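You operate a simulated robot arm through the tools that you are given. There is no shell and no other tool. Be economical: measure what you need, move in short steps, check, and stop when the job is done.

The job below is to be done with a simulated two-armed robot. You get a single attempt, and the scene is never put back.

TASK
On the bench top behind the sleeve block, fold the rag in half.

It is judged by the outcome, as a careful person would: the job done as asked, and still so three seconds after it is handed in. It fails if anything else is knocked over, pushed out of place, dropped, spilled or broken. Flat cloth is picked up by pressing the open fingertips on it (5 to 10 N) and closing them slowly along it; thin cloth reads only 2 to 8 mm in the jaws.

THE ROBOT
Two 7-joint arms with two-finger parallel grippers on one trunk, on a base that drives. Base frame: it is fixed to the floor where the robot stands at the start and does not move with it; the origin is under the middle of the robot, x ahead of it, y to its left, z up; the surface under the hand at the start is at about z = 90. Readings come in cm, degrees, newtons and seconds.
The left shoulder is at the start at [7, 16.3, 109.5], the right one opposite. With the tool pointing down near the work surface each hand reaches from about 38 to 88 cm from the robot's upright axis, wherever it stands, measured 20 degrees to its own side. Places, roughly: bench top behind the sleeve block [50, -10, 90]. Payload 3.43 kg a hand.
Tool frame (each hand has its own): the origin (TCP) lies between the finger pads and is the grasp point; the fingertips stand 3.4 cm ahead of it; z points along the fingers, y is the line along which they close. The gripper opens to 12.8 cm. The fingers are 2.4 cm wide and 1.2 cm thick; the gripper's body (4.8 by 13 cm) begins 9.6 cm behind the TCP.
Orientation is that of the tool frame in the base frame, as a unit quaternion [w, x, y, z]. With the fingers straight down and closing along the base's y, the tool's x points along the base's -x, its y along +y and its z along -z.

THE INTERFACE
- The arms move only by the tool step_arm. It takes "left_increments", "right_increments" or both (then of equal length, played together; a hand with none holds still); each is a list of rows, each a list of 3 entries, a list of its own where there are three numbers: the finger opening in cm, from 0 to 12.8, then the shift along the tool's x, y, z in units of 50 mm (1.0 is 50 mm), then the turn, a rotation vector about the tool's x, y, z in units of 4 degrees (1.0 is 4 degrees). In form: [[claw, [x, y, z], [rx, ry, rz]], ...]. A call has 1 to 8 rows; each row shifts and turns the commanded pose from where the row before left it, along the tool's axes as they then stand. A call with a number of a shift or a turn outside -1 to 1 is refused whole. Each row takes 0.2 s and may step no farther than 5 cm and 8.6 degrees from the row before; otherwise, or with a gripper value out of range, the whole call is refused. Where a pose cannot be reached the arm comes as near as it can. A force on the tool above 40 N (or 10 N above the force at the start of the call, whichever is more), or a blocked arm, ends the call early, and 0.2 s more pass. The fingers move at their own pace (about 15.3 cm/s each) and stop on an object; they squeeze with about 28 N. The grip force told is the motor's: it shows also when the fingers shut on nothing. Time passes only in rows, and 0.2 s behind the last, so rows that do not move let the fingers close. It gives the time, the measured TCP pose, the force on the tool (base axes), the opening and the grip force at its end, in the units of the frame above (readings bear some noise), with the torque about the TCP (base axes, N m) and any sound that the robot's microphone picked up.
- Cameras (640 x 400 px; columns grow to the right, rows downward): "scene" is now at [12.48, -4.75, 133.12]; the picture's right is [-0.55, -0.83, 0.00], its down [-0.51, 0.34, -0.79] and it looks along [0.66, -0.44, -0.61] (base axes); focal length 214 px, centre (320, 200). "left" rides on the left gripper at [7.6, 1.1, -16] in its tool frame; the picture's right is [-0.15, 0.99, 0.00], its down [-0.88, -0.13, -0.46] and it looks along [-0.45, -0.07, 0.89] (tool axes); focal length 234 px, centre (320, 200). "right" rides on the right gripper at [7.6, -1.1, -16] in its tool frame; the picture's right is [0.15, 0.99, 0.00], its down [-0.88, 0.13, -0.46] and it looks along [-0.45, 0.07, 0.89] (tool axes); focal length 234 px, centre (320, 200). There is no depth. A picture from a camera that has moved, and an enlarged one, comes with that camera's place and axes in the base frame and with its lens. The place of the scene camera against the robot may be out by one fixed shift of up to 1.8 cm in any direction.
- snapshot(camera): a new picture of that camera. No time passes.
- lift_body(by): slides the trunk up (or, below 0, down) by that many cm; the arms and the scene camera ride with it, the base frame stays. It gives what a move gives, with no picture.
- base_move(legs): drives the robot by 1 to 6 legs, each [ahead, left, turn to the left] in cm, cm and degrees, along the robot's own axes; the way and the turn of a leg run together, so that a leg with both is an arc; at most 150 cm and 180 degrees a leg. The arms and the cameras ride along, it lands a little off, and it stops where it bumps. It gives what a move gives.
- pan_tilt(pan, tilt): turns the head with the scene camera to pan (to the left, within 86 degrees either way) and tilt (down, from -29 to 69), counted from straight ahead of the robot. It gives what a move gives.
- enlarge(camera, box): a new picture of the part [left, top, right, bottom] of that camera's present view, enlarged. No time passes.
- job_done(): hands the job in; it is judged then, once.

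Go step by step. Nothing tells you exact positions but the pictures and the camera data: compare them with the known pose of the tool, close in by small moves and look again before you grip or let go. The budget is 120 turns and 108 pictures, counting those below and the enlarged ones. Unless the task says otherwise, let go and move clear before handing in, and close with one line.

The tools are called after "Call:" as a command line: name --argument value ..., lists and objects as JSON in quotes. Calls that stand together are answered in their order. step_arm: Moves the arms, as the interface text tells. Its arguments: {"type":"object","properties":{"left_increments":{"type":"array"},"right_increments":{"type":"array"}},"required":[]} The other tools are called the same way: lift_body (by) slides the trunk up or down; base_move (legs) drives the base; pan_tilt (pan, tilt) turns the head that bears the scene camera; snapshot (camera) takes a picture; enlarge (camera, box) takes an enlarged picture of a part of a camera's view; job_done () hands the job in.

At the start:

```text
clock: 0.0
left_tcp_pos: [36.08, -1.1, 114.43]
left_ee_rot: [0.0, -0.001, 1.0, -0.001]
left_force: [0.1, -0.2, -1.0]
left_torque: [0.02, 0.04, -0.01]
left_gripper_width: 12.81
left_grip_force: 0.0
right_tcp_pos: [36.75, -42.59, 114.24]
right_ee_rot: [0.0, 0.0, 1.0, -0.001]
right_force: [0.6, -0.1, 0.2]
right_torque: [-0.04, -0.01, 0.03]
right_gripper_width: 12.81
right_grip_force: 0.1
trunk travel left (down, up): [-57.5, 36.5]
robot x, y, heading: [-0.09, 0.23, 0.2]
head pan, tilt: [-33.4, 37.7]
```

scene: 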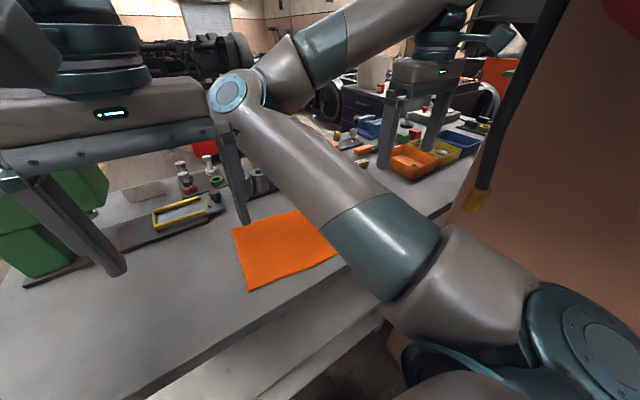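
right: 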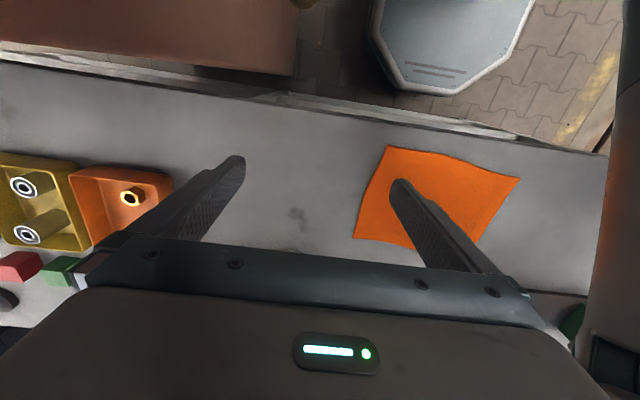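
left: 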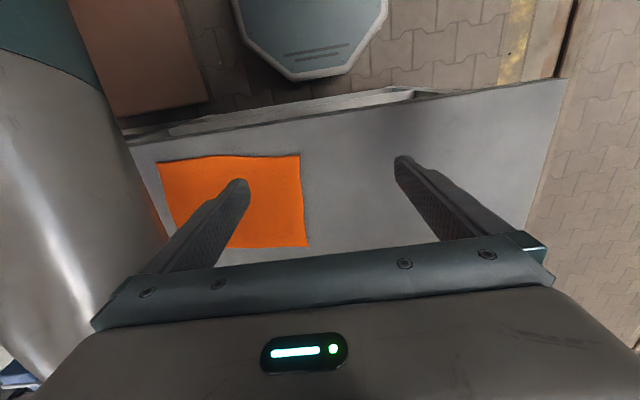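

The orange rag lies roughly with near corners at (37.3, -30.6) and (39.5, -5), and far corners at (57.3, -31.9) and (59.8, -8). I plan to grip its near edge with both hands, one near each corner, and carry it over to the far edge. First I bring both hands above those spots.

Call:
step_arm --left_increments '[[4, [-0.159, -0.278, 0.576], [0, 0, 0]], [4, [-0.159, -0.278, 0.576], [0, 0, 0]], [4, [-0.159, -0.278, 0.576], [0, 0, 0]], [4, [-0.159, -0.278, 0.576], [0, 0, 0]], [4, [-0.159, -0.278, 0.576], [0, 0, 0]], [4, [0, 0, 0], [0, 0, 0.55]], [4, [0, 0, 0], [0, 0, 0.55]], [4, [0, 0, 0], [0, 0, 0]]]' --right_increments '[[4, [-0.064, 0.596, 0.57], [0, 0, 0]], [4, [-0.064, 0.596, 0.57], [0, 0, 0]], [4, [-0.064, 0.596, 0.57], [0, 0, 0]], [4, [-0.064, 0.596, 0.57], [0, 0, 0]], [4, [-0.064, 0.596, 0.57], [0, 0, 0]], [4, [0, 0, 0], [0, 0, 0.55]], [4, [0, 0, 0], [0, 0, 0.55]], [4, [0, 0, 0], [0, 0, 0]]]'

Call:
snapshot --camera "left"

Call:
snapshot --camera "right"

Call:
snapshot --camera "scene"

```text
clock: 0.6
left_tcp_pos: [37.16, -2.87, 110.4]
left_ee_rot: [0.001, 0.002, 1.0, 0.002]
left_force: [-2.6, -0.2, 3.4]
left_torque: [-0.18, -0.2, -0.04]
left_gripper_width: 4.01
left_grip_force: 0.0
right_tcp_pos: [37.27, -38.28, 109.84]
right_ee_rot: [-0.002, 0.002, 1.0, 0.0]
right_force: [-1.4, -0.1, 0.0]
right_torque: [0.01, 0.01, -0.01]
right_gripper_width: 3.97
right_grip_force: 0.0
right hand out of reach, approached as far as the arm can: row 2
trunk travel left (down, up): [-57.5, 36.5]
robot x, y, heading: [-0.1, 0.19, 0.1]
head pan, tilt: [-33.4, 37.7]
stopped in row 2 (left hand): the force on the tool passed its limit at 89 N (the readings are from after the stop); the commanded pose is now the measured one
```

```text
104 pictures are left
camera left: at [29.58, -1.78, 126.32], right [0.15, 0.99, 0.0], down [0.88, -0.14, 0.46], along [0.45, -0.07, -0.89], focal length 234 px, centre (320, 200)
```

left: 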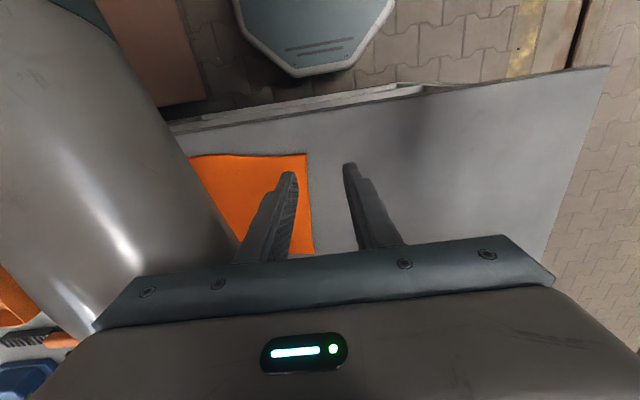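

```text
103 pictures are left
camera right: at [29.64, -39.52, 125.92], right [-0.14, 0.99, 0.0], down [0.88, 0.13, 0.45], along [0.45, 0.06, -0.89], focal length 234 px, centre (320, 200)
```

right: 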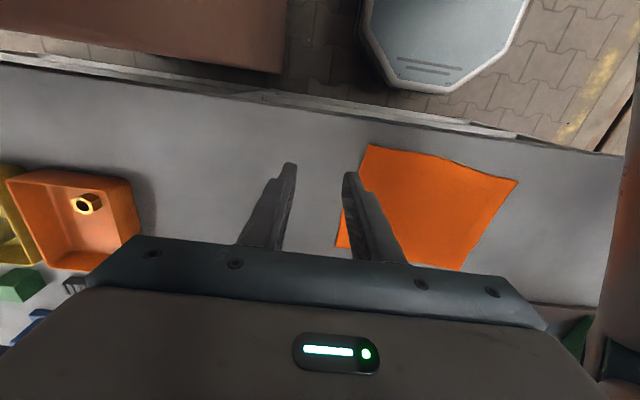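

```text
102 pictures are left
camera scene: at [12.55, -4.71, 133.12], right [-0.55, -0.83, 0.0], down [-0.51, 0.34, -0.79], along [0.66, -0.44, -0.61], focal length 214 px, centre (320, 200)
```

scene: 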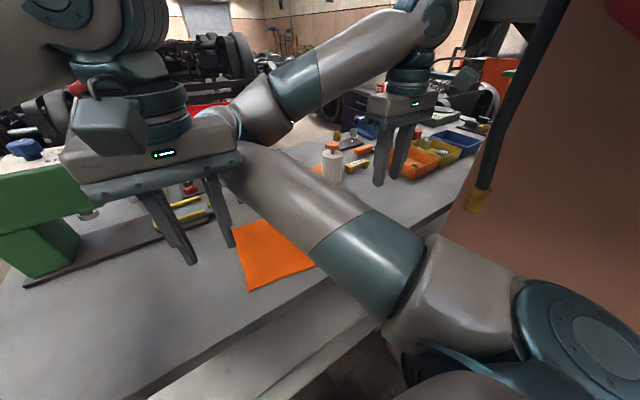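

The left gripper touched the right arm's inward elbow, so I separate the hands and look around. I may then back the base off so the arms reach out straighter.

Call:
step_arm --left_increments '[[4, [0, 0.7, -0.4], [0, 0, 0]], [4, [0, 0.5, -0.4], [0, 0, 0]], [4, [0, 0, 0], [0, 0, 0]]]' --right_increments '[[4, [0, -0.4, -0.4], [0, 0, 0]], [4, [0, -0.3, -0.4], [0, 0, 0]], [4, [0, 0, 0], [0, 0, 0]]]'

Call:
pan_tilt --pan -86 --tilt 40

Call:
snapshot --camera "scene"

Call:
pan_tilt --pan 80 --tilt 40

Call:
snapshot --camera "scene"

Call:
pan_tilt --pan -5 --tilt 50

Call:
snapshot --camera "scene"

```text
clock: 1.4
left_tcp_pos: [37.16, 3.17, 114.68]
left_ee_rot: [0.0, 0.002, 1.0, 0.002]
left_force: [-0.4, -0.1, 1.1]
left_torque: [0.01, -0.01, 0.02]
left_gripper_width: 3.97
left_grip_force: 0.0
right_tcp_pos: [37.3, -42.06, 113.79]
right_ee_rot: [-0.002, 0.002, 1.0, 0.0]
right_force: [0.4, 0.6, 0.3]
right_torque: [-0.01, 0.02, 0.0]
right_gripper_width: 4.0
right_grip_force: 0.0
trunk travel left (down, up): [-57.5, 36.5]
robot x, y, heading: [-0.02, -0.07, -0.0]
head pan, tilt: [-33.4, 37.7]
```

```text
clock: 2.6
left_tcp_pos: [36.99, 3.06, 114.66]
left_ee_rot: [0.001, 0.0, 1.0, 0.003]
left_force: [-0.2, -0.2, 0.0]
left_torque: [0.0, 0.01, -0.01]
left_gripper_width: 4.0
left_grip_force: 0.1
right_tcp_pos: [37.25, -41.83, 113.79]
right_ee_rot: [-0.002, 0.002, 1.0, -0.001]
right_force: [-0.3, -0.3, 0.0]
right_torque: [0.02, 0.01, 0.01]
right_gripper_width: 4.0
right_grip_force: 0.0
trunk travel left (down, up): [-57.5, 36.5]
robot x, y, heading: [-0.21, 0.09, 0.1]
head pan, tilt: [-85.9, 40.0]
```

```text
101 pictures are left
camera scene: at [5.87, -8.46, 132.78], right [-1.0, -0.07, 0.0], down [-0.05, 0.64, -0.77], along [0.05, -0.76, -0.64], focal length 214 px, centre (320, 200)
```

scene: 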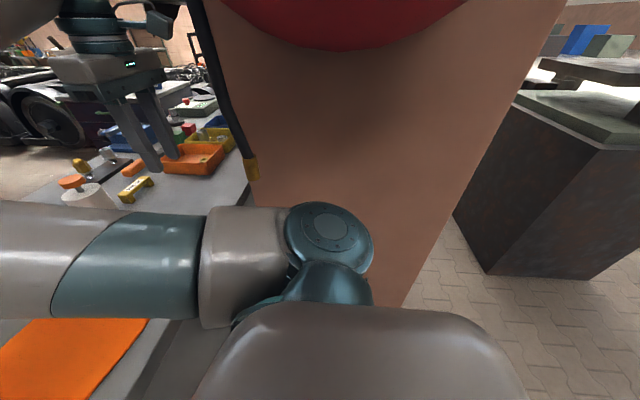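

```text
clock: 5.1
left_tcp_pos: [37.06, 3.05, 114.63]
left_ee_rot: [0.001, 0.001, 1.0, 0.003]
left_force: [-0.8, 1.3, 0.3]
left_torque: [0.02, 0.0, -0.01]
left_gripper_width: 3.99
left_grip_force: 0.1
right_tcp_pos: [37.2, -42.03, 113.84]
right_ee_rot: [-0.002, 0.004, 1.0, -0.001]
right_force: [0.1, -0.1, 0.1]
right_torque: [-0.02, 0.01, -0.02]
right_gripper_width: 4.02
right_grip_force: 0.1
trunk travel left (down, up): [-57.5, 36.5]
robot x, y, heading: [0.21, -0.19, -0.0]
head pan, tilt: [80.0, 40.0]
```

```text
100 pictures are left
camera scene: at [6.74, 8.39, 132.77], right [0.98, -0.17, 0.0], down [-0.11, -0.63, -0.77], along [0.13, 0.75, -0.64], focal length 214 px, centre (320, 200)
```

scene: 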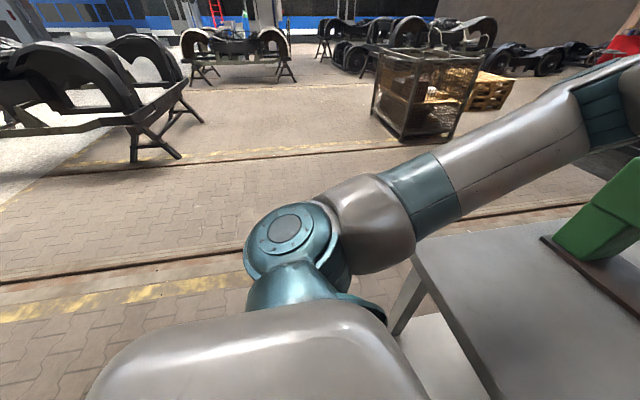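

```text
clock: 6.7
left_tcp_pos: [37.04, 3.09, 114.61]
left_ee_rot: [0.0, 0.002, 1.0, 0.002]
left_force: [-0.5, -0.2, 0.3]
left_torque: [-0.03, -0.01, -0.01]
left_gripper_width: 3.98
left_grip_force: 0.1
right_tcp_pos: [37.13, -41.89, 113.79]
right_ee_rot: [-0.002, 0.002, 1.0, 0.001]
right_force: [-1.4, 0.4, 0.2]
right_torque: [-0.02, 0.01, 0.0]
right_gripper_width: 3.97
right_grip_force: 0.1
trunk travel left (down, up): [-57.5, 36.5]
robot x, y, heading: [0.06, 0.1, 0.3]
head pan, tilt: [-5.0, 50.0]
```

```text
99 pictures are left
camera scene: at [12.93, -0.65, 131.36], right [-0.09, -1.0, 0.0], down [-0.76, 0.07, -0.64], along [0.64, -0.06, -0.77], focal length 214 px, centre (320, 200)
```

scene: 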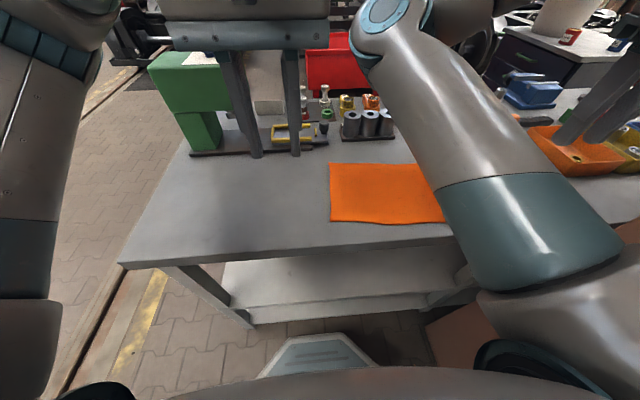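

Behind the robot is clear straight back, but a pillar stands to its right. I move the right hand forward and the left hand outward, then back up about 18 cm so the right arm straightens.

Call:
step_arm --left_increments '[[4, [0, 0.6, 0], [0, 0, 0]], [4, [0, 0.6, 0], [0, 0, 0]], [4, [0, 0.6, 0], [0, 0, 0]], [4, [0, 0, 0], [0, 0, 0]]]' --right_increments '[[4, [-0.8, 0.3, 0], [0, 0, 0]], [4, [-0.8, 0.3, 0], [0, 0, 0]], [4, [-0.8, 0.3, 0], [0, 0, 0]], [4, [-0.6, 0.3, 0], [0, 0, 0]]]'

Call:
base_move --legs '[[-18, 0, 0]]'

Call:
snapshot --camera "scene"

```text
clock: 7.7
left_tcp_pos: [36.99, 12.07, 114.58]
left_ee_rot: [0.0, 0.001, 1.0, 0.003]
left_force: [0.2, -0.5, 0.6]
left_torque: [0.01, 0.04, -0.01]
left_gripper_width: 3.98
left_grip_force: 0.1
right_tcp_pos: [52.96, -39.56, 114.08]
right_ee_rot: [-0.001, 0.002, 1.0, 0.0]
right_force: [0.3, -0.2, -0.3]
right_torque: [0.01, 0.05, 0.03]
right_gripper_width: 4.0
right_grip_force: 0.2
right hand out of reach, approached as far as the arm can: row 2, 3, 4
trunk travel left (down, up): [-57.5, 36.5]
robot x, y, heading: [0.11, -0.18, 0.3]
head pan, tilt: [-5.0, 50.0]
```

```text
clock: 9.2
left_tcp_pos: [18.75, 12.28, 114.54]
left_ee_rot: [0.001, -0.001, 1.0, 0.003]
left_force: [0.4, 0.2, 0.3]
left_torque: [0.0, -0.02, -0.03]
left_gripper_width: 4.0
left_grip_force: 0.0
right_tcp_pos: [34.88, -39.28, 114.27]
right_ee_rot: [-0.001, 0.0, 1.0, 0.001]
right_force: [-0.3, 0.2, -0.5]
right_torque: [0.01, -0.03, 0.02]
right_gripper_width: 3.99
right_grip_force: 0.1
trunk travel left (down, up): [-57.5, 36.5]
robot x, y, heading: [-17.92, 0.09, 0.1]
head pan, tilt: [-5.0, 50.0]
```

```text
98 pictures are left
camera scene: at [-5.11, -0.63, 131.35], right [-0.08, -1.0, 0.0], down [-0.76, 0.06, -0.64], along [0.64, -0.05, -0.77], focal length 214 px, centre (320, 200)
```

scene: 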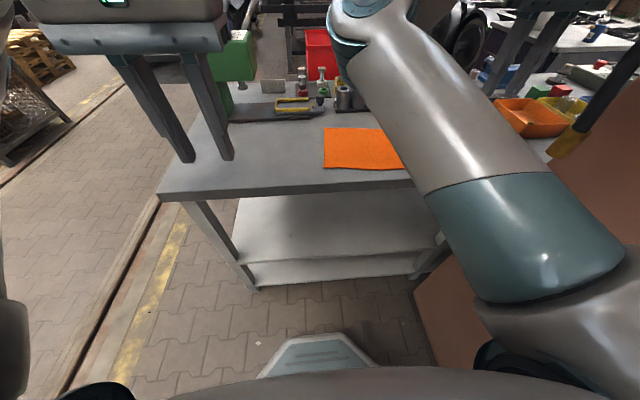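

The base is back by 18 cm. I now test moving the right hand towards the rag's near right corner, still high up.

Call:
step_arm --right_increments '[[4, [-0.4, 0.6, 0], [0, 0, 0]], [4, [-0.2, 0.6, 0], [0, 0, 0]], [4, [0, 0.6, 0], [0, 0, 0]], [4, [0, 0.5, 0], [0, 0, 0]], [4, [0, 0, 0], [0, 0, 0]]]'

Call:
snapshot --camera "scene"

Call:
snapshot --camera "right"

```text
clock: 10.4
left_tcp_pos: [18.82, 12.39, 114.66]
left_ee_rot: [0.001, -0.001, 1.0, 0.003]
left_force: [0.5, 1.1, 0.3]
left_torque: [0.01, -0.01, -0.02]
left_gripper_width: 4.01
left_grip_force: 0.0
right_tcp_pos: [35.69, -38.46, 114.07]
right_ee_rot: [-0.002, 0.0, 1.0, 0.001]
right_force: [0.2, -0.6, -0.1]
right_torque: [0.0, 0.01, 0.0]
right_gripper_width: 4.0
right_grip_force: 0.1
right hand out of reach, approached as far as the arm can: row 1, 2, 3, 4
trunk travel left (down, up): [-57.5, 36.5]
robot x, y, heading: [-18.28, -0.66, 0.5]
head pan, tilt: [-5.0, 50.0]
```

```text
97 pictures are left
camera scene: at [-5.09, -0.62, 131.36], right [-0.08, -1.0, 0.0], down [-0.76, 0.06, -0.64], along [0.64, -0.05, -0.77], focal length 214 px, centre (320, 200)
```

scene: 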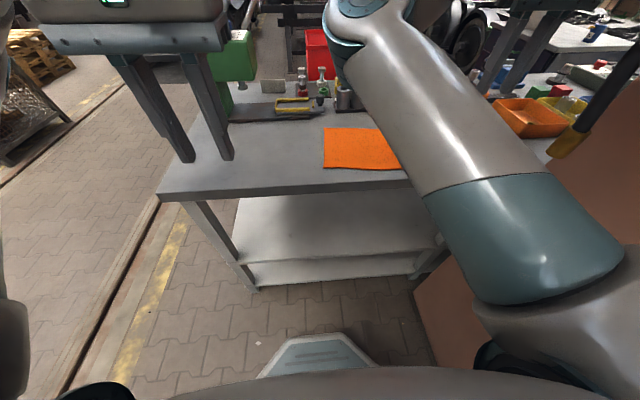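

```text
96 pictures are left
camera right: at [28.08, -39.74, 130.25], right [-0.15, 0.99, 0.0], down [0.88, 0.13, 0.45], along [0.45, 0.07, -0.89], focal length 234 px, centre (320, 200)
```

right: 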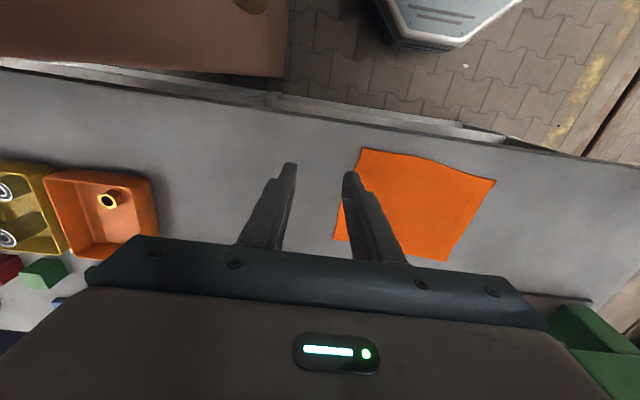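

The right arm seems stuck at a joint limit in this posture. I test whether turning the tool about its own axis frees it.

Call:
step_arm --right_increments '[[4, [0, 0, 0], [0, 0, 1]], [4, [0, 0, 0], [0, 0, 1]], [4, [0, 0, 0], [0, 0, 1]], [4, [0, 0.5, 0], [0, 0, 0]], [4, [0, 0, 0], [0, 0, 0]]]'

Call:
step_arm --right_increments '[[4, [0, 0, 0], [0, 0, -1]], [4, [0, 0, 0], [0, 0, -1]], [4, [0, 0, 0], [0, 0, -1]], [4, [0, 0, 0], [0, 0, -1]], [4, [0, 0, 0], [0, 0, -1]], [4, [0, 0, 0], [0, 0, -1]], [4, [0, 0.5, 0], [0, 0, 0]], [4, [0, 0, 0], [0, 0, 0]]]'

```text
clock: 11.6
left_tcp_pos: [18.9, 12.2, 114.62]
left_ee_rot: [0.001, -0.001, 1.0, 0.002]
left_force: [1.0, -0.8, 1.2]
left_torque: [0.02, 0.0, 0.02]
left_gripper_width: 3.99
left_grip_force: 0.0
right_tcp_pos: [35.56, -38.45, 114.16]
right_ee_rot: [-0.001, 0.105, 0.994, 0.001]
right_force: [0.7, 0.4, -0.2]
right_torque: [-0.01, 0.0, -0.01]
right_gripper_width: 3.99
right_grip_force: 0.0
right hand out of reach, approached as far as the arm can: row 4
trunk travel left (down, up): [-57.5, 36.5]
robot x, y, heading: [-17.97, -0.18, 0.7]
head pan, tilt: [-5.0, 50.0]
```

```text
clock: 13.4
left_tcp_pos: [18.85, 12.28, 114.67]
left_ee_rot: [0.002, -0.001, 1.0, 0.003]
left_force: [-0.4, 1.1, -0.1]
left_torque: [-0.01, -0.01, 0.01]
left_gripper_width: 3.99
left_grip_force: 0.0
right_tcp_pos: [35.65, -38.55, 114.17]
right_ee_rot: [-0.002, -0.104, 0.995, 0.0]
right_force: [0.3, 0.1, 0.0]
right_torque: [-0.01, -0.02, 0.0]
right_gripper_width: 4.0
right_grip_force: 0.0
right hand out of reach, approached as far as the arm can: row 7
trunk travel left (down, up): [-57.5, 36.5]
robot x, y, heading: [-18.01, -0.19, 0.4]
head pan, tilt: [-5.0, 50.0]
```

Turning the tool does not free it. I try a higher trunk, which changes the arm's posture, and then test the inward move again.

Call:
lift_body --by 22

Call:
step_arm --right_increments '[[4, [0, 0.3, 0.7], [0, 0, 1]], [4, [0, 0.3, 0.7], [0, 0, 1]], [4, [0, 0.3, 0.7], [0, 0, 1]], [4, [0, 0.3, 0.7], [0, 0, 0]], [4, [0, 0.5, 0.6], [0, 0, 0]], [4, [0, 0.5, 0], [0, 0, 0]], [4, [0, 0, 0], [0, 0, 0]]]'

Call:
snapshot --camera "scene"

```text
clock: 15.7
left_tcp_pos: [19.34, 12.29, 136.47]
left_ee_rot: [-0.002, -0.001, 1.0, 0.003]
left_force: [0.1, -0.1, -0.2]
left_torque: [0.0, -0.02, 0.01]
left_gripper_width: 4.01
left_grip_force: 0.0
right_tcp_pos: [36.19, -38.41, 135.93]
right_ee_rot: [-0.004, -0.105, 0.994, 0.0]
right_force: [23.2, -0.2, 1.5]
right_torque: [-0.05, 4.3, 0.63]
right_gripper_width: 3.99
right_grip_force: 0.1
trunk travel left (down, up): [-79.5, 14.5]
robot x, y, heading: [-17.78, -0.22, 0.5]
head pan, tilt: [-5.0, 50.0]
```

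```text
clock: 16.0
left_tcp_pos: [19.27, 12.22, 136.48]
left_ee_rot: [-0.001, -0.001, 1.0, 0.003]
left_force: [-0.1, -0.4, 0.0]
left_torque: [0.03, 0.0, 0.0]
left_gripper_width: 3.98
left_grip_force: 0.1
right_tcp_pos: [36.32, -38.62, 135.79]
right_ee_rot: [-0.003, -0.106, 0.994, -0.003]
right_force: [19.1, -1.5, -2.3]
right_torque: [0.3, 3.01, 0.59]
right_gripper_width: 4.01
right_grip_force: 0.1
right hand out of reach, approached as far as the arm can: row 1
trunk travel left (down, up): [-79.5, 14.5]
robot x, y, heading: [-17.71, 0.02, 0.4]
head pan, tilt: [-5.0, 50.0]
stopped in row 1 (right hand): the force on the tool passed its limit at 75 N (the readings are from after the stop); the commanded pose is now the measured one
```

```text
95 pictures are left
camera scene: at [-4.57, -0.7, 153.3], right [-0.08, -1.0, 0.0], down [-0.77, 0.06, -0.64], along [0.64, -0.05, -0.77], focal length 214 px, centre (320, 200)
```

scene: 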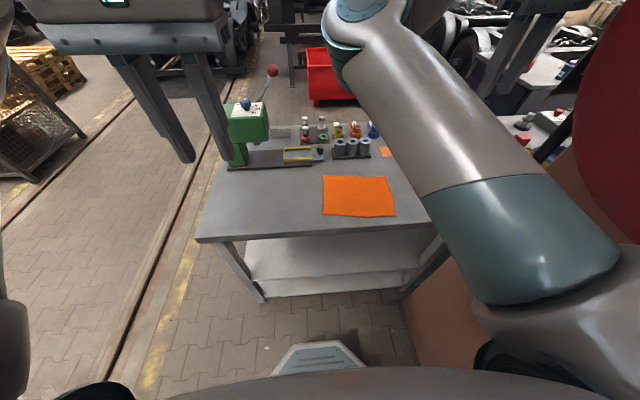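

The right hand is pressing on something, probably the red thing on the pillar. I go straight back down the way I came and look.

Call:
lift_body --by -22

Call:
pan_tilt --pan -60 --tilt 15

Call:
snapshot --camera "scene"

```text
clock: 16.4
left_tcp_pos: [19.21, 12.29, 136.04]
left_ee_rot: [-0.001, -0.002, 1.0, 0.001]
left_force: [-0.5, -0.1, 0.0]
left_torque: [0.02, -0.03, 0.0]
left_gripper_width: 3.99
left_grip_force: 0.0
right_tcp_pos: [36.45, -38.41, 135.66]
right_ee_rot: [-0.003, -0.108, 0.994, -0.005]
right_force: [15.2, 2.7, -5.8]
right_torque: [-0.22, 2.05, 0.18]
right_gripper_width: 3.99
right_grip_force: 0.1
trunk travel left (down, up): [-79.1, 14.9]
robot x, y, heading: [-17.79, -0.19, 0.3]
head pan, tilt: [-5.0, 50.0]
stopped: the force on the tool passed its limit at 48 N (the readings are from after the stop); the commanded pose is now the measured one
```

```text
clock: 17.6
left_tcp_pos: [19.4, 12.26, 136.06]
left_ee_rot: [-0.002, -0.002, 1.0, 0.003]
left_force: [-0.3, 0.5, -0.3]
left_torque: [-0.01, -0.02, 0.03]
left_gripper_width: 3.97
left_grip_force: 0.1
right_tcp_pos: [36.16, -38.49, 135.7]
right_ee_rot: [-0.002, -0.107, 0.994, -0.006]
right_force: [16.1, 0.5, -6.6]
right_torque: [-0.01, 2.4, 0.32]
right_gripper_width: 3.99
right_grip_force: 0.0
trunk travel left (down, up): [-79.1, 14.9]
robot x, y, heading: [-17.71, -0.09, 0.5]
head pan, tilt: [-60.0, 15.0]
```

```text
94 pictures are left
camera scene: at [-7.39, -8.1, 158.28], right [-0.86, -0.51, 0.0], down [-0.14, 0.22, -0.97], along [0.49, -0.83, -0.26], focal length 214 px, centre (320, 200)
```

scene: 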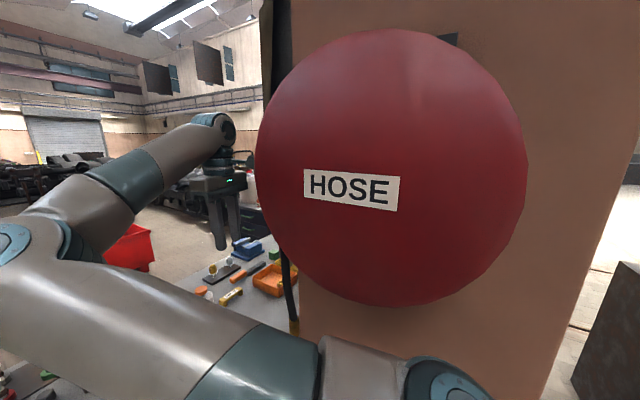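

It is a hose reel on the pillar, and the right gripper's camera side is pushing on its edge. I move the right hand forward off it and then lower the trunk again.

Call:
step_arm --right_increments '[[4, [-0.4, 0, 0], [0, 0, 0]], [4, [-0.5, 0, 0], [0, 0, 0]], [4, [-0.5, 0, 0], [0, 0, 0]], [4, [0, 0, 0], [0, 0, 0]]]'

Call:
snapshot --camera "scene"

```text
clock: 18.6
left_tcp_pos: [18.72, 12.23, 136.23]
left_ee_rot: [0.0, -0.002, 1.0, 0.002]
left_force: [0.5, 0.1, 0.0]
left_torque: [0.03, 0.01, 0.0]
left_gripper_width: 3.99
left_grip_force: 0.0
right_tcp_pos: [42.42, -37.1, 135.95]
right_ee_rot: [0.0, -0.105, 0.994, -0.006]
right_force: [-0.1, 1.5, 0.0]
right_torque: [-0.01, 0.01, 0.02]
right_gripper_width: 3.98
right_grip_force: 0.1
trunk travel left (down, up): [-79.1, 14.9]
robot x, y, heading: [-18.0, 0.34, 0.0]
head pan, tilt: [-60.0, 15.0]
```

```text
93 pictures are left
camera scene: at [-8.11, -8.08, 158.34], right [-0.86, -0.51, 0.0], down [-0.13, 0.22, -0.97], along [0.49, -0.83, -0.26], focal length 214 px, centre (320, 200)
```

scene: 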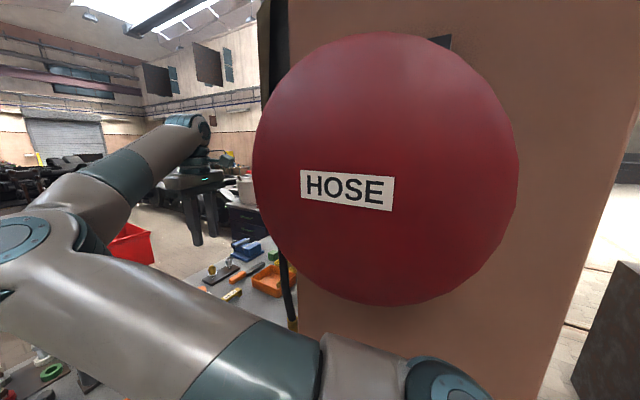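

The right hand is free of the reel. With the trunk still raised, I test lowering the hand and moving it inward.

Call:
step_arm --right_increments '[[4, [-0.1, 0.3, 0.7], [0, 0, 1]], [4, [-0.1, 0.3, 0.7], [0, 0, 1]], [4, [-0.1, 0.3, 0.7], [0, 0, 1]], [4, [0, 0.3, 0.7], [0, 0, 0]], [4, [0, 0.5, 0.6], [0, 0, 0]], [4, [0, 0.5, 0], [0, 0, 0]], [4, [0, 0, 0], [0, 0, 0]]]'

Call:
pan_tilt --pan -20 --tilt 45

Call:
snapshot --camera "scene"

```text
clock: 20.2
left_tcp_pos: [18.79, 12.25, 136.23]
left_ee_rot: [0.001, -0.002, 1.0, 0.002]
left_force: [-0.3, 1.1, 0.0]
left_torque: [-0.04, -0.01, 0.0]
left_gripper_width: 3.99
left_grip_force: 0.1
right_tcp_pos: [48.68, -33.59, 119.09]
right_ee_rot: [0.0, -0.002, 1.0, -0.006]
right_force: [0.8, -0.2, -0.2]
right_torque: [0.03, 0.03, -0.03]
right_gripper_width: 3.98
right_grip_force: 0.1
right hand out of reach, approached as far as the arm can: row 1, 2, 3, 4, 5, 6
trunk travel left (down, up): [-79.1, 14.9]
robot x, y, heading: [-18.11, 0.08, 0.3]
head pan, tilt: [-60.0, 15.0]
```

```text
clock: 21.3
left_tcp_pos: [19.01, 12.26, 136.2]
left_ee_rot: [0.001, 0.0, 1.0, 0.002]
left_force: [0.0, -0.6, -0.1]
left_torque: [-0.03, 0.0, 0.01]
left_gripper_width: 4.0
left_grip_force: 0.2
right_tcp_pos: [48.63, -33.58, 119.1]
right_ee_rot: [0.0, -0.002, 1.0, -0.006]
right_force: [0.1, -0.4, -0.1]
right_torque: [0.0, 0.0, 0.02]
right_gripper_width: 4.01
right_grip_force: 0.1
trunk travel left (down, up): [-79.1, 14.9]
robot x, y, heading: [-17.82, -0.53, 0.5]
head pan, tilt: [-20.0, 45.0]
```

```text
92 pictures are left
camera scene: at [-5.05, -2.75, 153.66], right [-0.34, -0.94, 0.0], down [-0.67, 0.24, -0.71], along [0.67, -0.24, -0.71], focal length 214 px, centre (320, 200)
```

scene: 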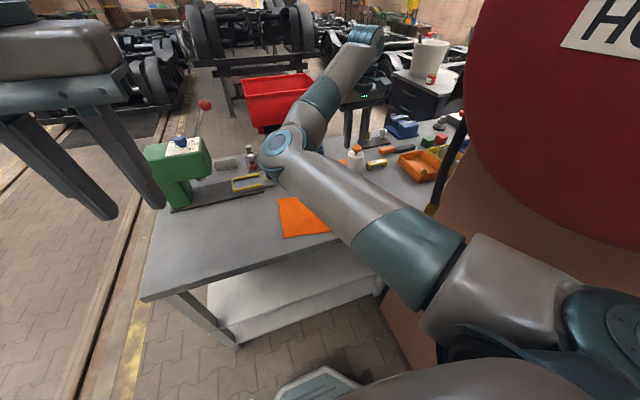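

The right arm only reaches outward on its own side, so I will work with the right hand alone. The robot needs to stand further left and turned left, with the rag on the right hand's side and away from the pillar. First I turn left.

Call:
base_move --legs '[[0, 0, 27]]'

Call:
step_arm --right_increments '[[4, [0.6, -0.4, 0], [0, 0, 0]], [4, [0.6, -0.4, 0], [0, 0, 0]], [4, [0.6, -0.4, 0], [0, 0, 0]], [4, [0, -0.4, 0], [0, 0, 0]]]'

Call:
snapshot --camera "scene"

```text
clock: 23.1
left_tcp_pos: [9.12, 27.74, 136.25]
left_ee_rot: [0.0, -0.239, 0.971, 0.003]
left_force: [0.6, -0.3, 0.0]
left_torque: [0.0, -0.04, 0.0]
left_gripper_width: 3.98
left_grip_force: 0.1
right_tcp_pos: [56.57, 0.8, 119.06]
right_ee_rot: [0.002, -0.238, 0.971, -0.006]
right_force: [-1.0, 1.3, -0.1]
right_torque: [0.0, -0.02, 0.01]
right_gripper_width: 4.0
right_grip_force: 0.1
trunk travel left (down, up): [-79.1, 14.9]
robot x, y, heading: [-17.62, 0.13, 27.5]
head pan, tilt: [-20.0, 45.0]
```

```text
clock: 24.1
left_tcp_pos: [9.25, 27.67, 136.38]
left_ee_rot: [0.0, -0.238, 0.971, 0.002]
left_force: [-0.3, 0.3, -0.6]
left_torque: [0.03, 0.01, 0.02]
left_gripper_width: 4.0
left_grip_force: 0.0
right_tcp_pos: [52.47, -10.43, 118.96]
right_ee_rot: [0.001, -0.238, 0.971, -0.005]
right_force: [0.4, -0.4, -0.7]
right_torque: [0.01, 0.01, 0.0]
right_gripper_width: 3.99
right_grip_force: 0.0
trunk travel left (down, up): [-79.1, 14.9]
robot x, y, heading: [-18.3, -0.18, 28.1]
head pan, tilt: [-20.0, 45.0]
```

```text
91 pictures are left
camera scene: at [-5.11, 3.26, 153.64], right [0.13, -0.99, 0.0], down [-0.7, -0.09, -0.71], along [0.7, 0.1, -0.71], focal length 214 px, centre (320, 200)
```

scene: 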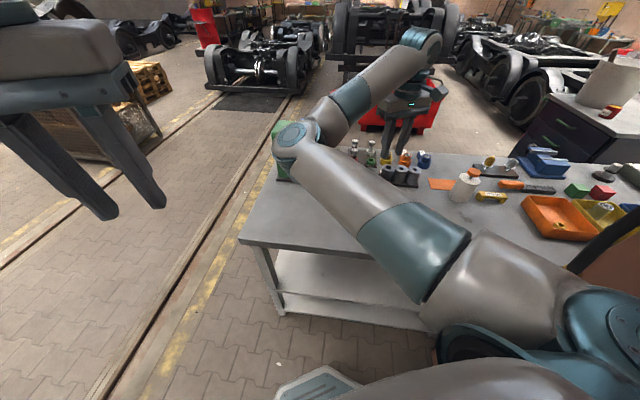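

The elbow is well clear of the press. I now drive ahead and left so that the rag sits on the right hand's side.

Call:
base_move --legs '[[14, 9.5, 0]]'

Call:
pan_tilt --pan -45 --tilt 50

Call:
snapshot --camera "scene"

```text
clock: 25.5
left_tcp_pos: [17.01, 42.52, 136.29]
left_ee_rot: [0.001, -0.238, 0.971, 0.003]
left_force: [1.1, 0.0, 0.4]
left_torque: [0.04, -0.02, -0.01]
left_gripper_width: 3.99
left_grip_force: 0.1
right_tcp_pos: [60.47, 4.41, 119.15]
right_ee_rot: [0.002, -0.237, 0.971, -0.005]
right_force: [0.6, -0.9, -0.1]
right_torque: [0.08, -0.03, -0.03]
right_gripper_width: 4.02
right_grip_force: 0.0
trunk travel left (down, up): [-79.1, 14.9]
robot x, y, heading: [-9.7, 14.67, 27.9]
head pan, tilt: [-20.0, 45.0]
```

```text
clock: 26.4
left_tcp_pos: [16.96, 42.97, 136.31]
left_ee_rot: [0.001, -0.239, 0.971, 0.002]
left_force: [0.0, 0.4, 0.6]
left_torque: [0.0, 0.01, 0.01]
left_gripper_width: 3.99
left_grip_force: 0.1
right_tcp_pos: [60.45, 4.8, 119.05]
right_ee_rot: [0.002, -0.238, 0.971, -0.006]
right_force: [-1.1, -0.2, 0.2]
right_torque: [-0.02, 0.01, -0.05]
right_gripper_width: 4.0
right_grip_force: 0.1
trunk travel left (down, up): [-79.1, 14.9]
robot x, y, heading: [-9.85, 15.15, 27.8]
head pan, tilt: [-45.0, 50.0]
```

```text
90 pictures are left
camera scene: at [2.16, 15.02, 152.96], right [-0.3, -0.96, 0.0], down [-0.73, 0.23, -0.64], along [0.61, -0.19, -0.77], focal length 214 px, centre (320, 200)
```

scene: 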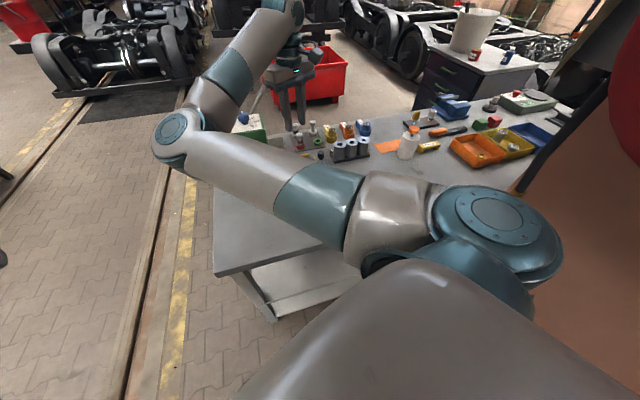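

The hand is left of the rag. I now bring it back over the rag's middle, still high, and align it with the rag's edges.

Call:
step_arm --right_increments '[[4, [0.74, -0.517, 0], [0, 0, 0]], [4, [0.74, -0.517, 0], [0, 0, 0]], [4, [0.74, -0.517, 0], [0, 0, 0]], [4, [0.74, -0.517, 0], [0, 0, 0]], [4, [0.74, -0.517, 0], [0, 0, 0]], [4, [0.74, -0.517, 0], [0, 0, 0]], [4, [0, 0, 0], [0, 0, 0]]]'

Call:
step_arm --right_increments '[[4, [0, 0, 0], [0, 0, 1]], [4, [0, 0, 0], [0, 0, 1]], [4, [0, 0, 0], [0, 0, 1]], [4, [0, 0, 0], [0, 0, 1]], [4, [0, 0, 0], [0, 0, 1]], [4, [0, 0, 0], [0, 0, 1]], [4, [0, 0, 0], [0, 0, 1]], [4, [0, 0, 0], [0, 0, 1]]]'

Call:
snapshot --camera "scene"

Call:
snapshot --camera "right"

```text
clock: 28.0
left_tcp_pos: [17.08, 42.84, 136.15]
left_ee_rot: [0.0, -0.239, 0.971, 0.001]
left_force: [-0.4, 0.2, 0.3]
left_torque: [-0.01, 0.01, 0.03]
left_gripper_width: 4.0
left_grip_force: 0.1
right_tcp_pos: [47.71, -19.28, 119.21]
right_ee_rot: [0.0, -0.238, 0.971, -0.007]
right_force: [0.2, -0.2, -0.6]
right_torque: [-0.03, -0.04, 0.02]
right_gripper_width: 3.99
right_grip_force: 0.2
trunk travel left (down, up): [-79.1, 14.9]
robot x, y, heading: [-9.84, 15.41, 27.9]
head pan, tilt: [-45.0, 50.0]
```

```text
clock: 29.8
left_tcp_pos: [17.12, 42.82, 136.2]
left_ee_rot: [0.001, -0.239, 0.971, 0.002]
left_force: [-0.1, 0.4, 0.9]
left_torque: [-0.02, 0.02, 0.0]
left_gripper_width: 4.02
left_grip_force: 0.1
right_tcp_pos: [47.95, -19.38, 119.14]
right_ee_rot: [0.003, 0.039, 0.999, -0.005]
right_force: [0.1, -0.2, -0.4]
right_torque: [-0.03, 0.03, 0.02]
right_gripper_width: 3.98
right_grip_force: 0.1
trunk travel left (down, up): [-79.1, 14.9]
robot x, y, heading: [-9.78, 14.79, 27.9]
head pan, tilt: [-45.0, 50.0]
```

```text
89 pictures are left
camera scene: at [2.13, 14.98, 152.96], right [-0.3, -0.96, 0.0], down [-0.73, 0.23, -0.64], along [0.61, -0.19, -0.77], focal length 214 px, centre (320, 200)
```

scene: 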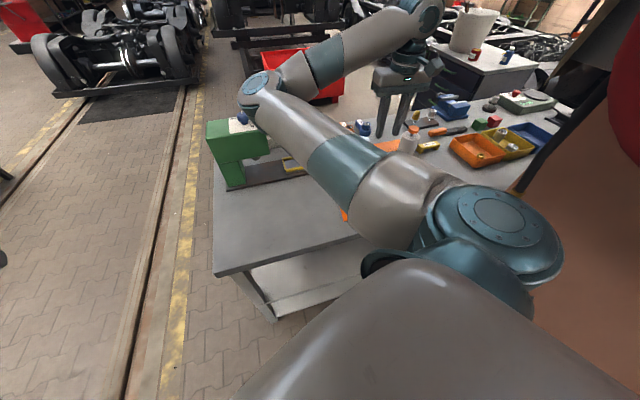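

```text
88 pictures are left
camera right: at [40.1, -19.89, 135.3], right [-0.07, 1.0, -0.01], down [0.89, 0.07, 0.46], along [0.46, 0.02, -0.89], focal length 234 px, centre (320, 200)
```

right: 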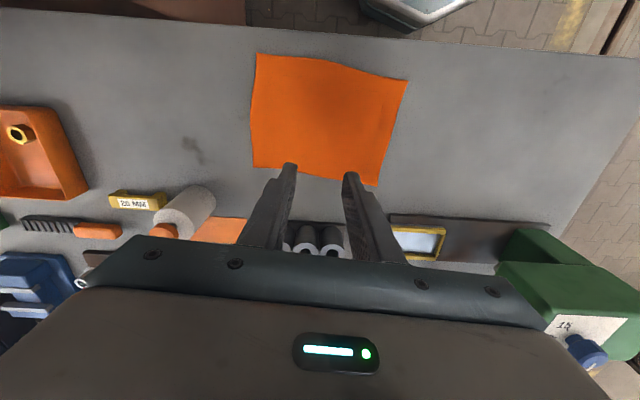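

The right hand now works well over the whole rag. Corners: near right (37.1, -31), near left (39.3, -5.4), far left (59.5, -7.6), far right (57, -32.5). I will fold far edge onto near edge corner by corner, starting above the far left corner.

Call:
step_arm --right_increments '[[3.2, [-0.65, 0.65, 0], [0, 0, 0]], [3.2, [-0.65, 0.65, 0], [0, 0, 0]], [3.2, [-0.65, 0.65, 0], [0, 0, 0]], [3.2, [0, 0, 0.9], [0, 0, 0]], [3.2, [0, 0, 0.9], [0, 0, 0]], [3.2, [0, 0, 0.9], [0, 0, 0]], [3.2, [0, 0, 0.9], [0, 0, 0]], [3.2, [0, 0, 0], [0, 0, 0]]]'

Call:
snapshot --camera "right"

Call:
snapshot --camera "scene"

```text
clock: 31.6
left_tcp_pos: [17.07, 42.85, 136.31]
left_ee_rot: [0.001, -0.238, 0.971, 0.002]
left_force: [-0.8, -0.2, 0.2]
left_torque: [0.04, 0.0, 0.0]
left_gripper_width: 3.95
left_grip_force: 0.1
right_tcp_pos: [58.32, -10.8, 101.39]
right_ee_rot: [0.004, 0.039, 0.999, -0.005]
right_force: [0.3, -0.2, -0.4]
right_torque: [0.0, -0.03, 0.04]
right_gripper_width: 3.21
right_grip_force: 0.0
trunk travel left (down, up): [-79.1, 14.9]
robot x, y, heading: [-9.9, 14.76, 27.7]
head pan, tilt: [-45.0, 50.0]
```

```text
87 pictures are left
camera right: at [50.57, -11.25, 117.37], right [-0.07, 1.0, -0.01], down [0.89, 0.07, 0.46], along [0.46, 0.02, -0.89], focal length 234 px, centre (320, 200)
```

right: 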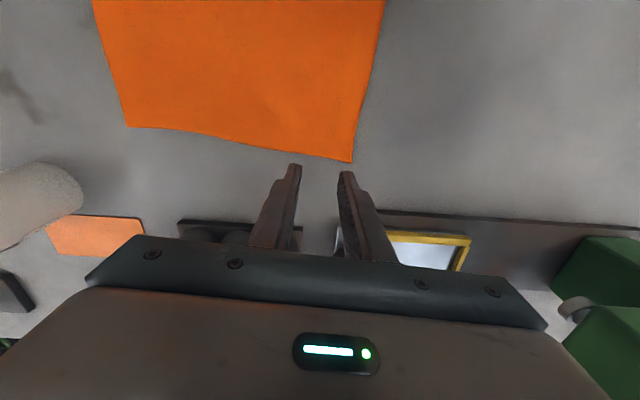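

```text
86 pictures are left
camera scene: at [2.09, 14.98, 152.96], right [-0.3, -0.96, 0.0], down [-0.73, 0.23, -0.64], along [0.61, -0.19, -0.77], focal length 214 px, centre (320, 200)
```

scene: 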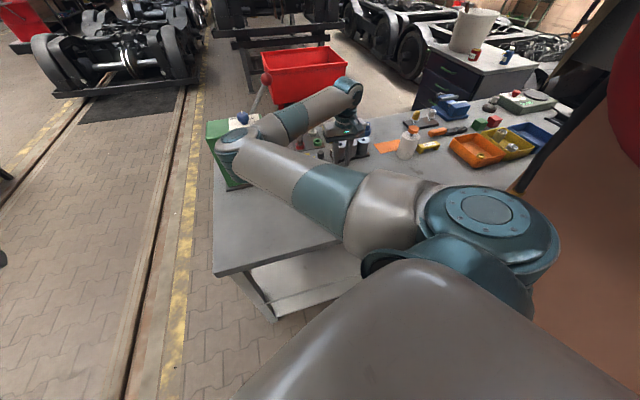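

The corner is where I expected, at about (59.2, -7.1), and the fingers are lined up just inside the edge. I lower until just above the cloth.

Call:
step_arm --right_increments '[[3.2, [0, 0, 0.7], [0, 0, 0]], [3.2, [0, 0, 0.5], [0, 0, 0]], [3.2, [0, 0, 0.2], [0, 0, 0]], [3.2, [0, 0, 0.1], [0, 0, 0]], [3.2, [0, 0, 0], [0, 0, 0]]]'

Call:
snapshot --camera "right"

```text
clock: 32.8
left_tcp_pos: [17.02, 42.79, 136.26]
left_ee_rot: [0.001, -0.239, 0.971, 0.002]
left_force: [0.3, -0.5, 0.3]
left_torque: [-0.01, -0.07, -0.04]
left_gripper_width: 3.96
left_grip_force: 0.0
right_tcp_pos: [58.54, -10.71, 93.79]
right_ee_rot: [0.003, 0.04, 0.999, -0.006]
right_force: [-0.6, -0.5, 6.3]
right_torque: [0.01, 0.02, -0.05]
right_gripper_width: 3.16
right_grip_force: 0.0
trunk travel left (down, up): [-79.1, 14.9]
robot x, y, heading: [-9.91, 15.15, 27.6]
head pan, tilt: [-45.0, 50.0]
```

```text
85 pictures are left
camera right: at [50.59, -11.24, 109.78], right [-0.07, 1.0, -0.01], down [0.89, 0.07, 0.46], along [0.46, 0.02, -0.89], focal length 234 px, centre (320, 200)
```

right: 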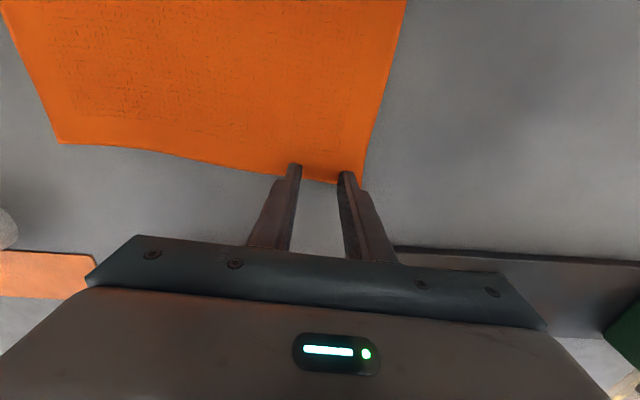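

Contact at 6 N, with both fingertips on the cloth at its edge near the corner. Now I close slowly.

Call:
step_arm --right_increments '[[2.8, [0, 0, 0], [0, 0, 0]], [2.3, [0, 0, 0], [0, 0, 0]], [1.8, [0, 0, 0], [0, 0, 0]], [1.3, [0, 0, 0], [0, 0, 0]], [0.8, [0, 0, 0], [0, 0, 0]], [0.4, [0, 0, 0], [0, 0, 0]], [0, [0, 0, 0], [0, 0, 0]], [0, [0, 0, 0], [0, 0, 0]]]'

Call:
enlarge --camera "right" --box '[200, 100, 440, 250]'

```text
clock: 34.6
left_tcp_pos: [17.02, 42.84, 136.2]
left_ee_rot: [0.0, -0.239, 0.971, 0.002]
left_force: [0.5, 0.0, 0.5]
left_torque: [0.01, 0.03, 0.03]
left_gripper_width: 4.0
left_grip_force: 0.1
right_tcp_pos: [58.31, -10.92, 93.87]
right_ee_rot: [0.003, 0.04, 0.999, -0.005]
right_force: [-1.1, -1.1, 5.4]
right_torque: [0.06, 0.01, 0.0]
right_gripper_width: 0.01
right_grip_force: 27.8
trunk travel left (down, up): [-79.1, 14.9]
robot x, y, heading: [-10.32, 14.65, 27.7]
head pan, tilt: [-45.0, 50.0]
```

```text
2.67 times, centred on (320, 175) of right
camera zoom: at [50.58, -11.22, 109.77], right [-0.07, 1.0, -0.01], down [0.89, 0.07, 0.46], along [0.46, 0.02, -0.89], focal length 624 px, centre (320, 267)
```

zoom: 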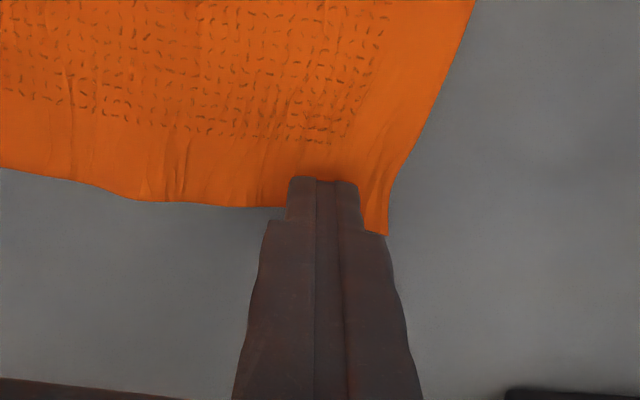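

The jaws closed fully to 0, so no cloth was caught. I lift, open, move about 1 cm further inside the edge, and look again.

Call:
step_arm --right_increments '[[0, [0, 0, -0.6], [0, 0, 0]], [3.6, [0, 0, 0], [0, 0, 0]], [3.6, [0.2, 0, 0], [0, 0, 0]], [3.6, [0, 0, 0.4], [0, 0, 0]], [3.6, [0, 0, 0], [0, 0, 0]]]'

Call:
snapshot --camera "right"

```text
clock: 35.8
left_tcp_pos: [17.06, 42.7, 136.16]
left_ee_rot: [0.001, -0.239, 0.971, 0.002]
left_force: [-0.1, -0.4, 0.5]
left_torque: [0.01, 0.01, -0.04]
left_gripper_width: 3.98
left_grip_force: 0.1
right_tcp_pos: [57.62, -10.58, 94.62]
right_ee_rot: [0.003, 0.04, 0.999, -0.005]
right_force: [0.5, 0.1, 0.2]
right_torque: [0.02, 0.01, 0.01]
right_gripper_width: 3.61
right_grip_force: 0.1
trunk travel left (down, up): [-79.1, 14.9]
robot x, y, heading: [-9.58, 14.88, 28.0]
head pan, tilt: [-45.0, 50.0]
```

```text
83 pictures are left
camera right: at [49.75, -11.08, 110.67], right [-0.07, 1.0, -0.01], down [0.89, 0.07, 0.46], along [0.46, 0.02, -0.89], focal length 234 px, centre (320, 200)
```

right: 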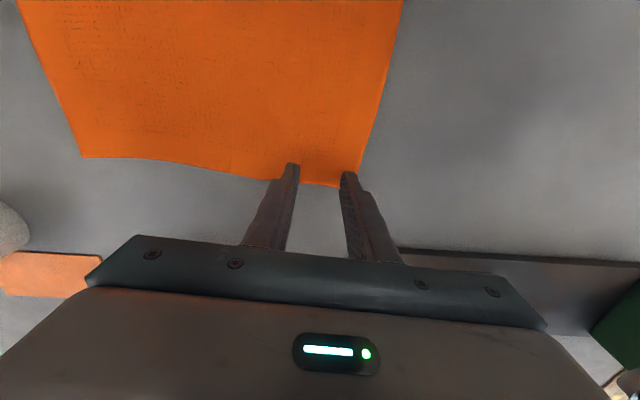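

The finger centres are about 1.1 cm inside the edge. I shift slightly further in and press a little harder before closing.

Call:
step_arm --right_increments '[[3.6, [0.14, -0.16, 0], [0, 0, 0]], [3.6, [0, 0, 0.1], [0, 0, 0]], [3.6, [0, 0, 0.07], [0, 0, 0]], [3.6, [0, 0, 0.03], [0, 0, 0]], [3.6, [0, 0, 0], [0, 0, 0]]]'

```text
clock: 37.0
left_tcp_pos: [17.07, 42.82, 136.28]
left_ee_rot: [0.0, -0.238, 0.971, 0.003]
left_force: [0.4, 0.5, -0.5]
left_torque: [-0.02, -0.02, 0.01]
left_gripper_width: 3.99
left_grip_force: 0.1
right_tcp_pos: [56.78, -11.31, 93.7]
right_ee_rot: [0.002, 0.039, 0.999, -0.005]
right_force: [1.2, 0.4, 5.7]
right_torque: [0.06, -0.03, -0.04]
right_gripper_width: 3.59
right_grip_force: 0.0
trunk travel left (down, up): [-79.1, 14.9]
robot x, y, heading: [-9.72, 14.56, 27.4]
head pan, tilt: [-45.0, 50.0]
```

Call:
step_arm --right_increments '[[3.6, [0, 0, 0.02], [0, 0, 0]], [3.6, [0, 0, 0.02], [0, 0, 0]], [3.6, [0, 0, 0], [0, 0, 0]]]'

```text
clock: 37.8
left_tcp_pos: [16.9, 42.83, 136.27]
left_ee_rot: [0.0, -0.239, 0.971, 0.002]
left_force: [0.0, -0.3, -0.5]
left_torque: [0.01, 0.01, 0.02]
left_gripper_width: 4.0
left_grip_force: 0.1
right_tcp_pos: [56.86, -11.39, 93.78]
right_ee_rot: [0.004, 0.039, 0.999, -0.006]
right_force: [2.3, 0.3, 18.8]
right_torque: [0.13, -0.07, 0.01]
right_gripper_width: 3.59
right_grip_force: 0.1
trunk travel left (down, up): [-79.1, 14.9]
robot x, y, heading: [-9.5, 14.59, 27.6]
head pan, tilt: [-45.0, 50.0]
```

That is 19 N, too much. I ease back by about 1.5 mm to reach 8 to 9 N and close slowly.

Call:
step_arm --right_increments '[[3.6, [0, 0, -0.03], [0, 0, 0]], [3.3, [0, 0, 0], [0, 0, 0]], [3.0, [0, 0, 0], [0, 0, 0]], [2.7, [0, 0, 0], [0, 0, 0]], [2.4, [0, 0, 0], [0, 0, 0]], [2.1, [0, 0, 0], [0, 0, 0]], [1.8, [0, 0, 0], [0, 0, 0]]]'

Call:
enlarge --camera "right" --box '[200, 100, 440, 250]'

```text
clock: 39.4
left_tcp_pos: [16.94, 42.9, 136.19]
left_ee_rot: [0.001, -0.239, 0.971, 0.002]
left_force: [-0.4, -0.3, -0.6]
left_torque: [0.02, 0.01, 0.0]
left_gripper_width: 4.0
left_grip_force: 0.0
right_tcp_pos: [56.7, -11.41, 93.84]
right_ee_rot: [0.003, 0.04, 0.999, -0.006]
right_force: [-0.8, 0.2, 13.5]
right_torque: [0.06, 0.08, -0.01]
right_gripper_width: 1.67
right_grip_force: 0.1
trunk travel left (down, up): [-79.1, 14.9]
robot x, y, heading: [-9.54, 14.92, 27.7]
head pan, tilt: [-45.0, 50.0]
```

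```text
2.67 times, centred on (320, 175) of right
camera zoom: at [48.89, -11.83, 109.73], right [-0.07, 1.0, -0.01], down [0.88, 0.07, 0.46], along [0.46, 0.02, -0.89], focal length 624 px, centre (320, 267)
```

zoom: 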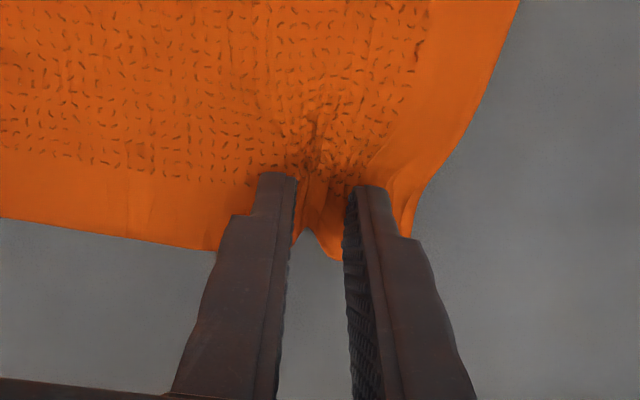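

The cloth is bunching up between the fingers. I keep closing slowly.

Call:
step_arm --right_increments '[[1.5, [0, 0, 0], [0, 0, 0]], [1.2, [0, 0, 0], [0, 0, 0]], [0.9, [0, 0, 0], [0, 0, 0]], [0.6, [0, 0, 0], [0, 0, 0]], [0.3, [0, 0, 0], [0, 0, 0]], [0, [0, 0, 0], [0, 0, 0]], [0, [0, 0, 0], [0, 0, 0]]]'

Call:
enlarge --camera "right" --box '[200, 100, 440, 250]'

```text
clock: 41.0
left_tcp_pos: [16.9, 42.84, 136.21]
left_ee_rot: [0.0, -0.238, 0.971, 0.002]
left_force: [-0.1, -0.2, -0.2]
left_torque: [0.0, -0.04, 0.01]
left_gripper_width: 3.99
left_grip_force: 0.0
right_tcp_pos: [56.78, -11.41, 93.74]
right_ee_rot: [0.004, 0.039, 0.999, -0.005]
right_force: [0.6, 0.1, 14.5]
right_torque: [-0.03, 0.04, 0.02]
right_gripper_width: 0.38
right_grip_force: 28.2
trunk travel left (down, up): [-79.1, 14.9]
robot x, y, heading: [-9.9, 14.94, 28.0]
head pan, tilt: [-45.0, 50.0]
```

```text
2.67 times, centred on (320, 175) of right
camera zoom: at [48.9, -11.83, 109.74], right [-0.07, 1.0, -0.01], down [0.88, 0.07, 0.46], along [0.46, 0.02, -0.89], focal length 624 px, centre (320, 267)
```

zoom: 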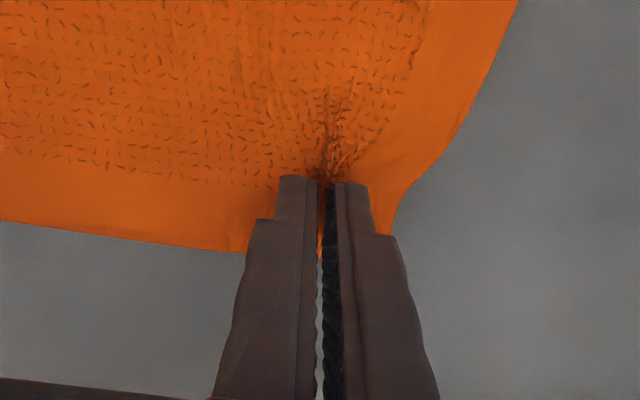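

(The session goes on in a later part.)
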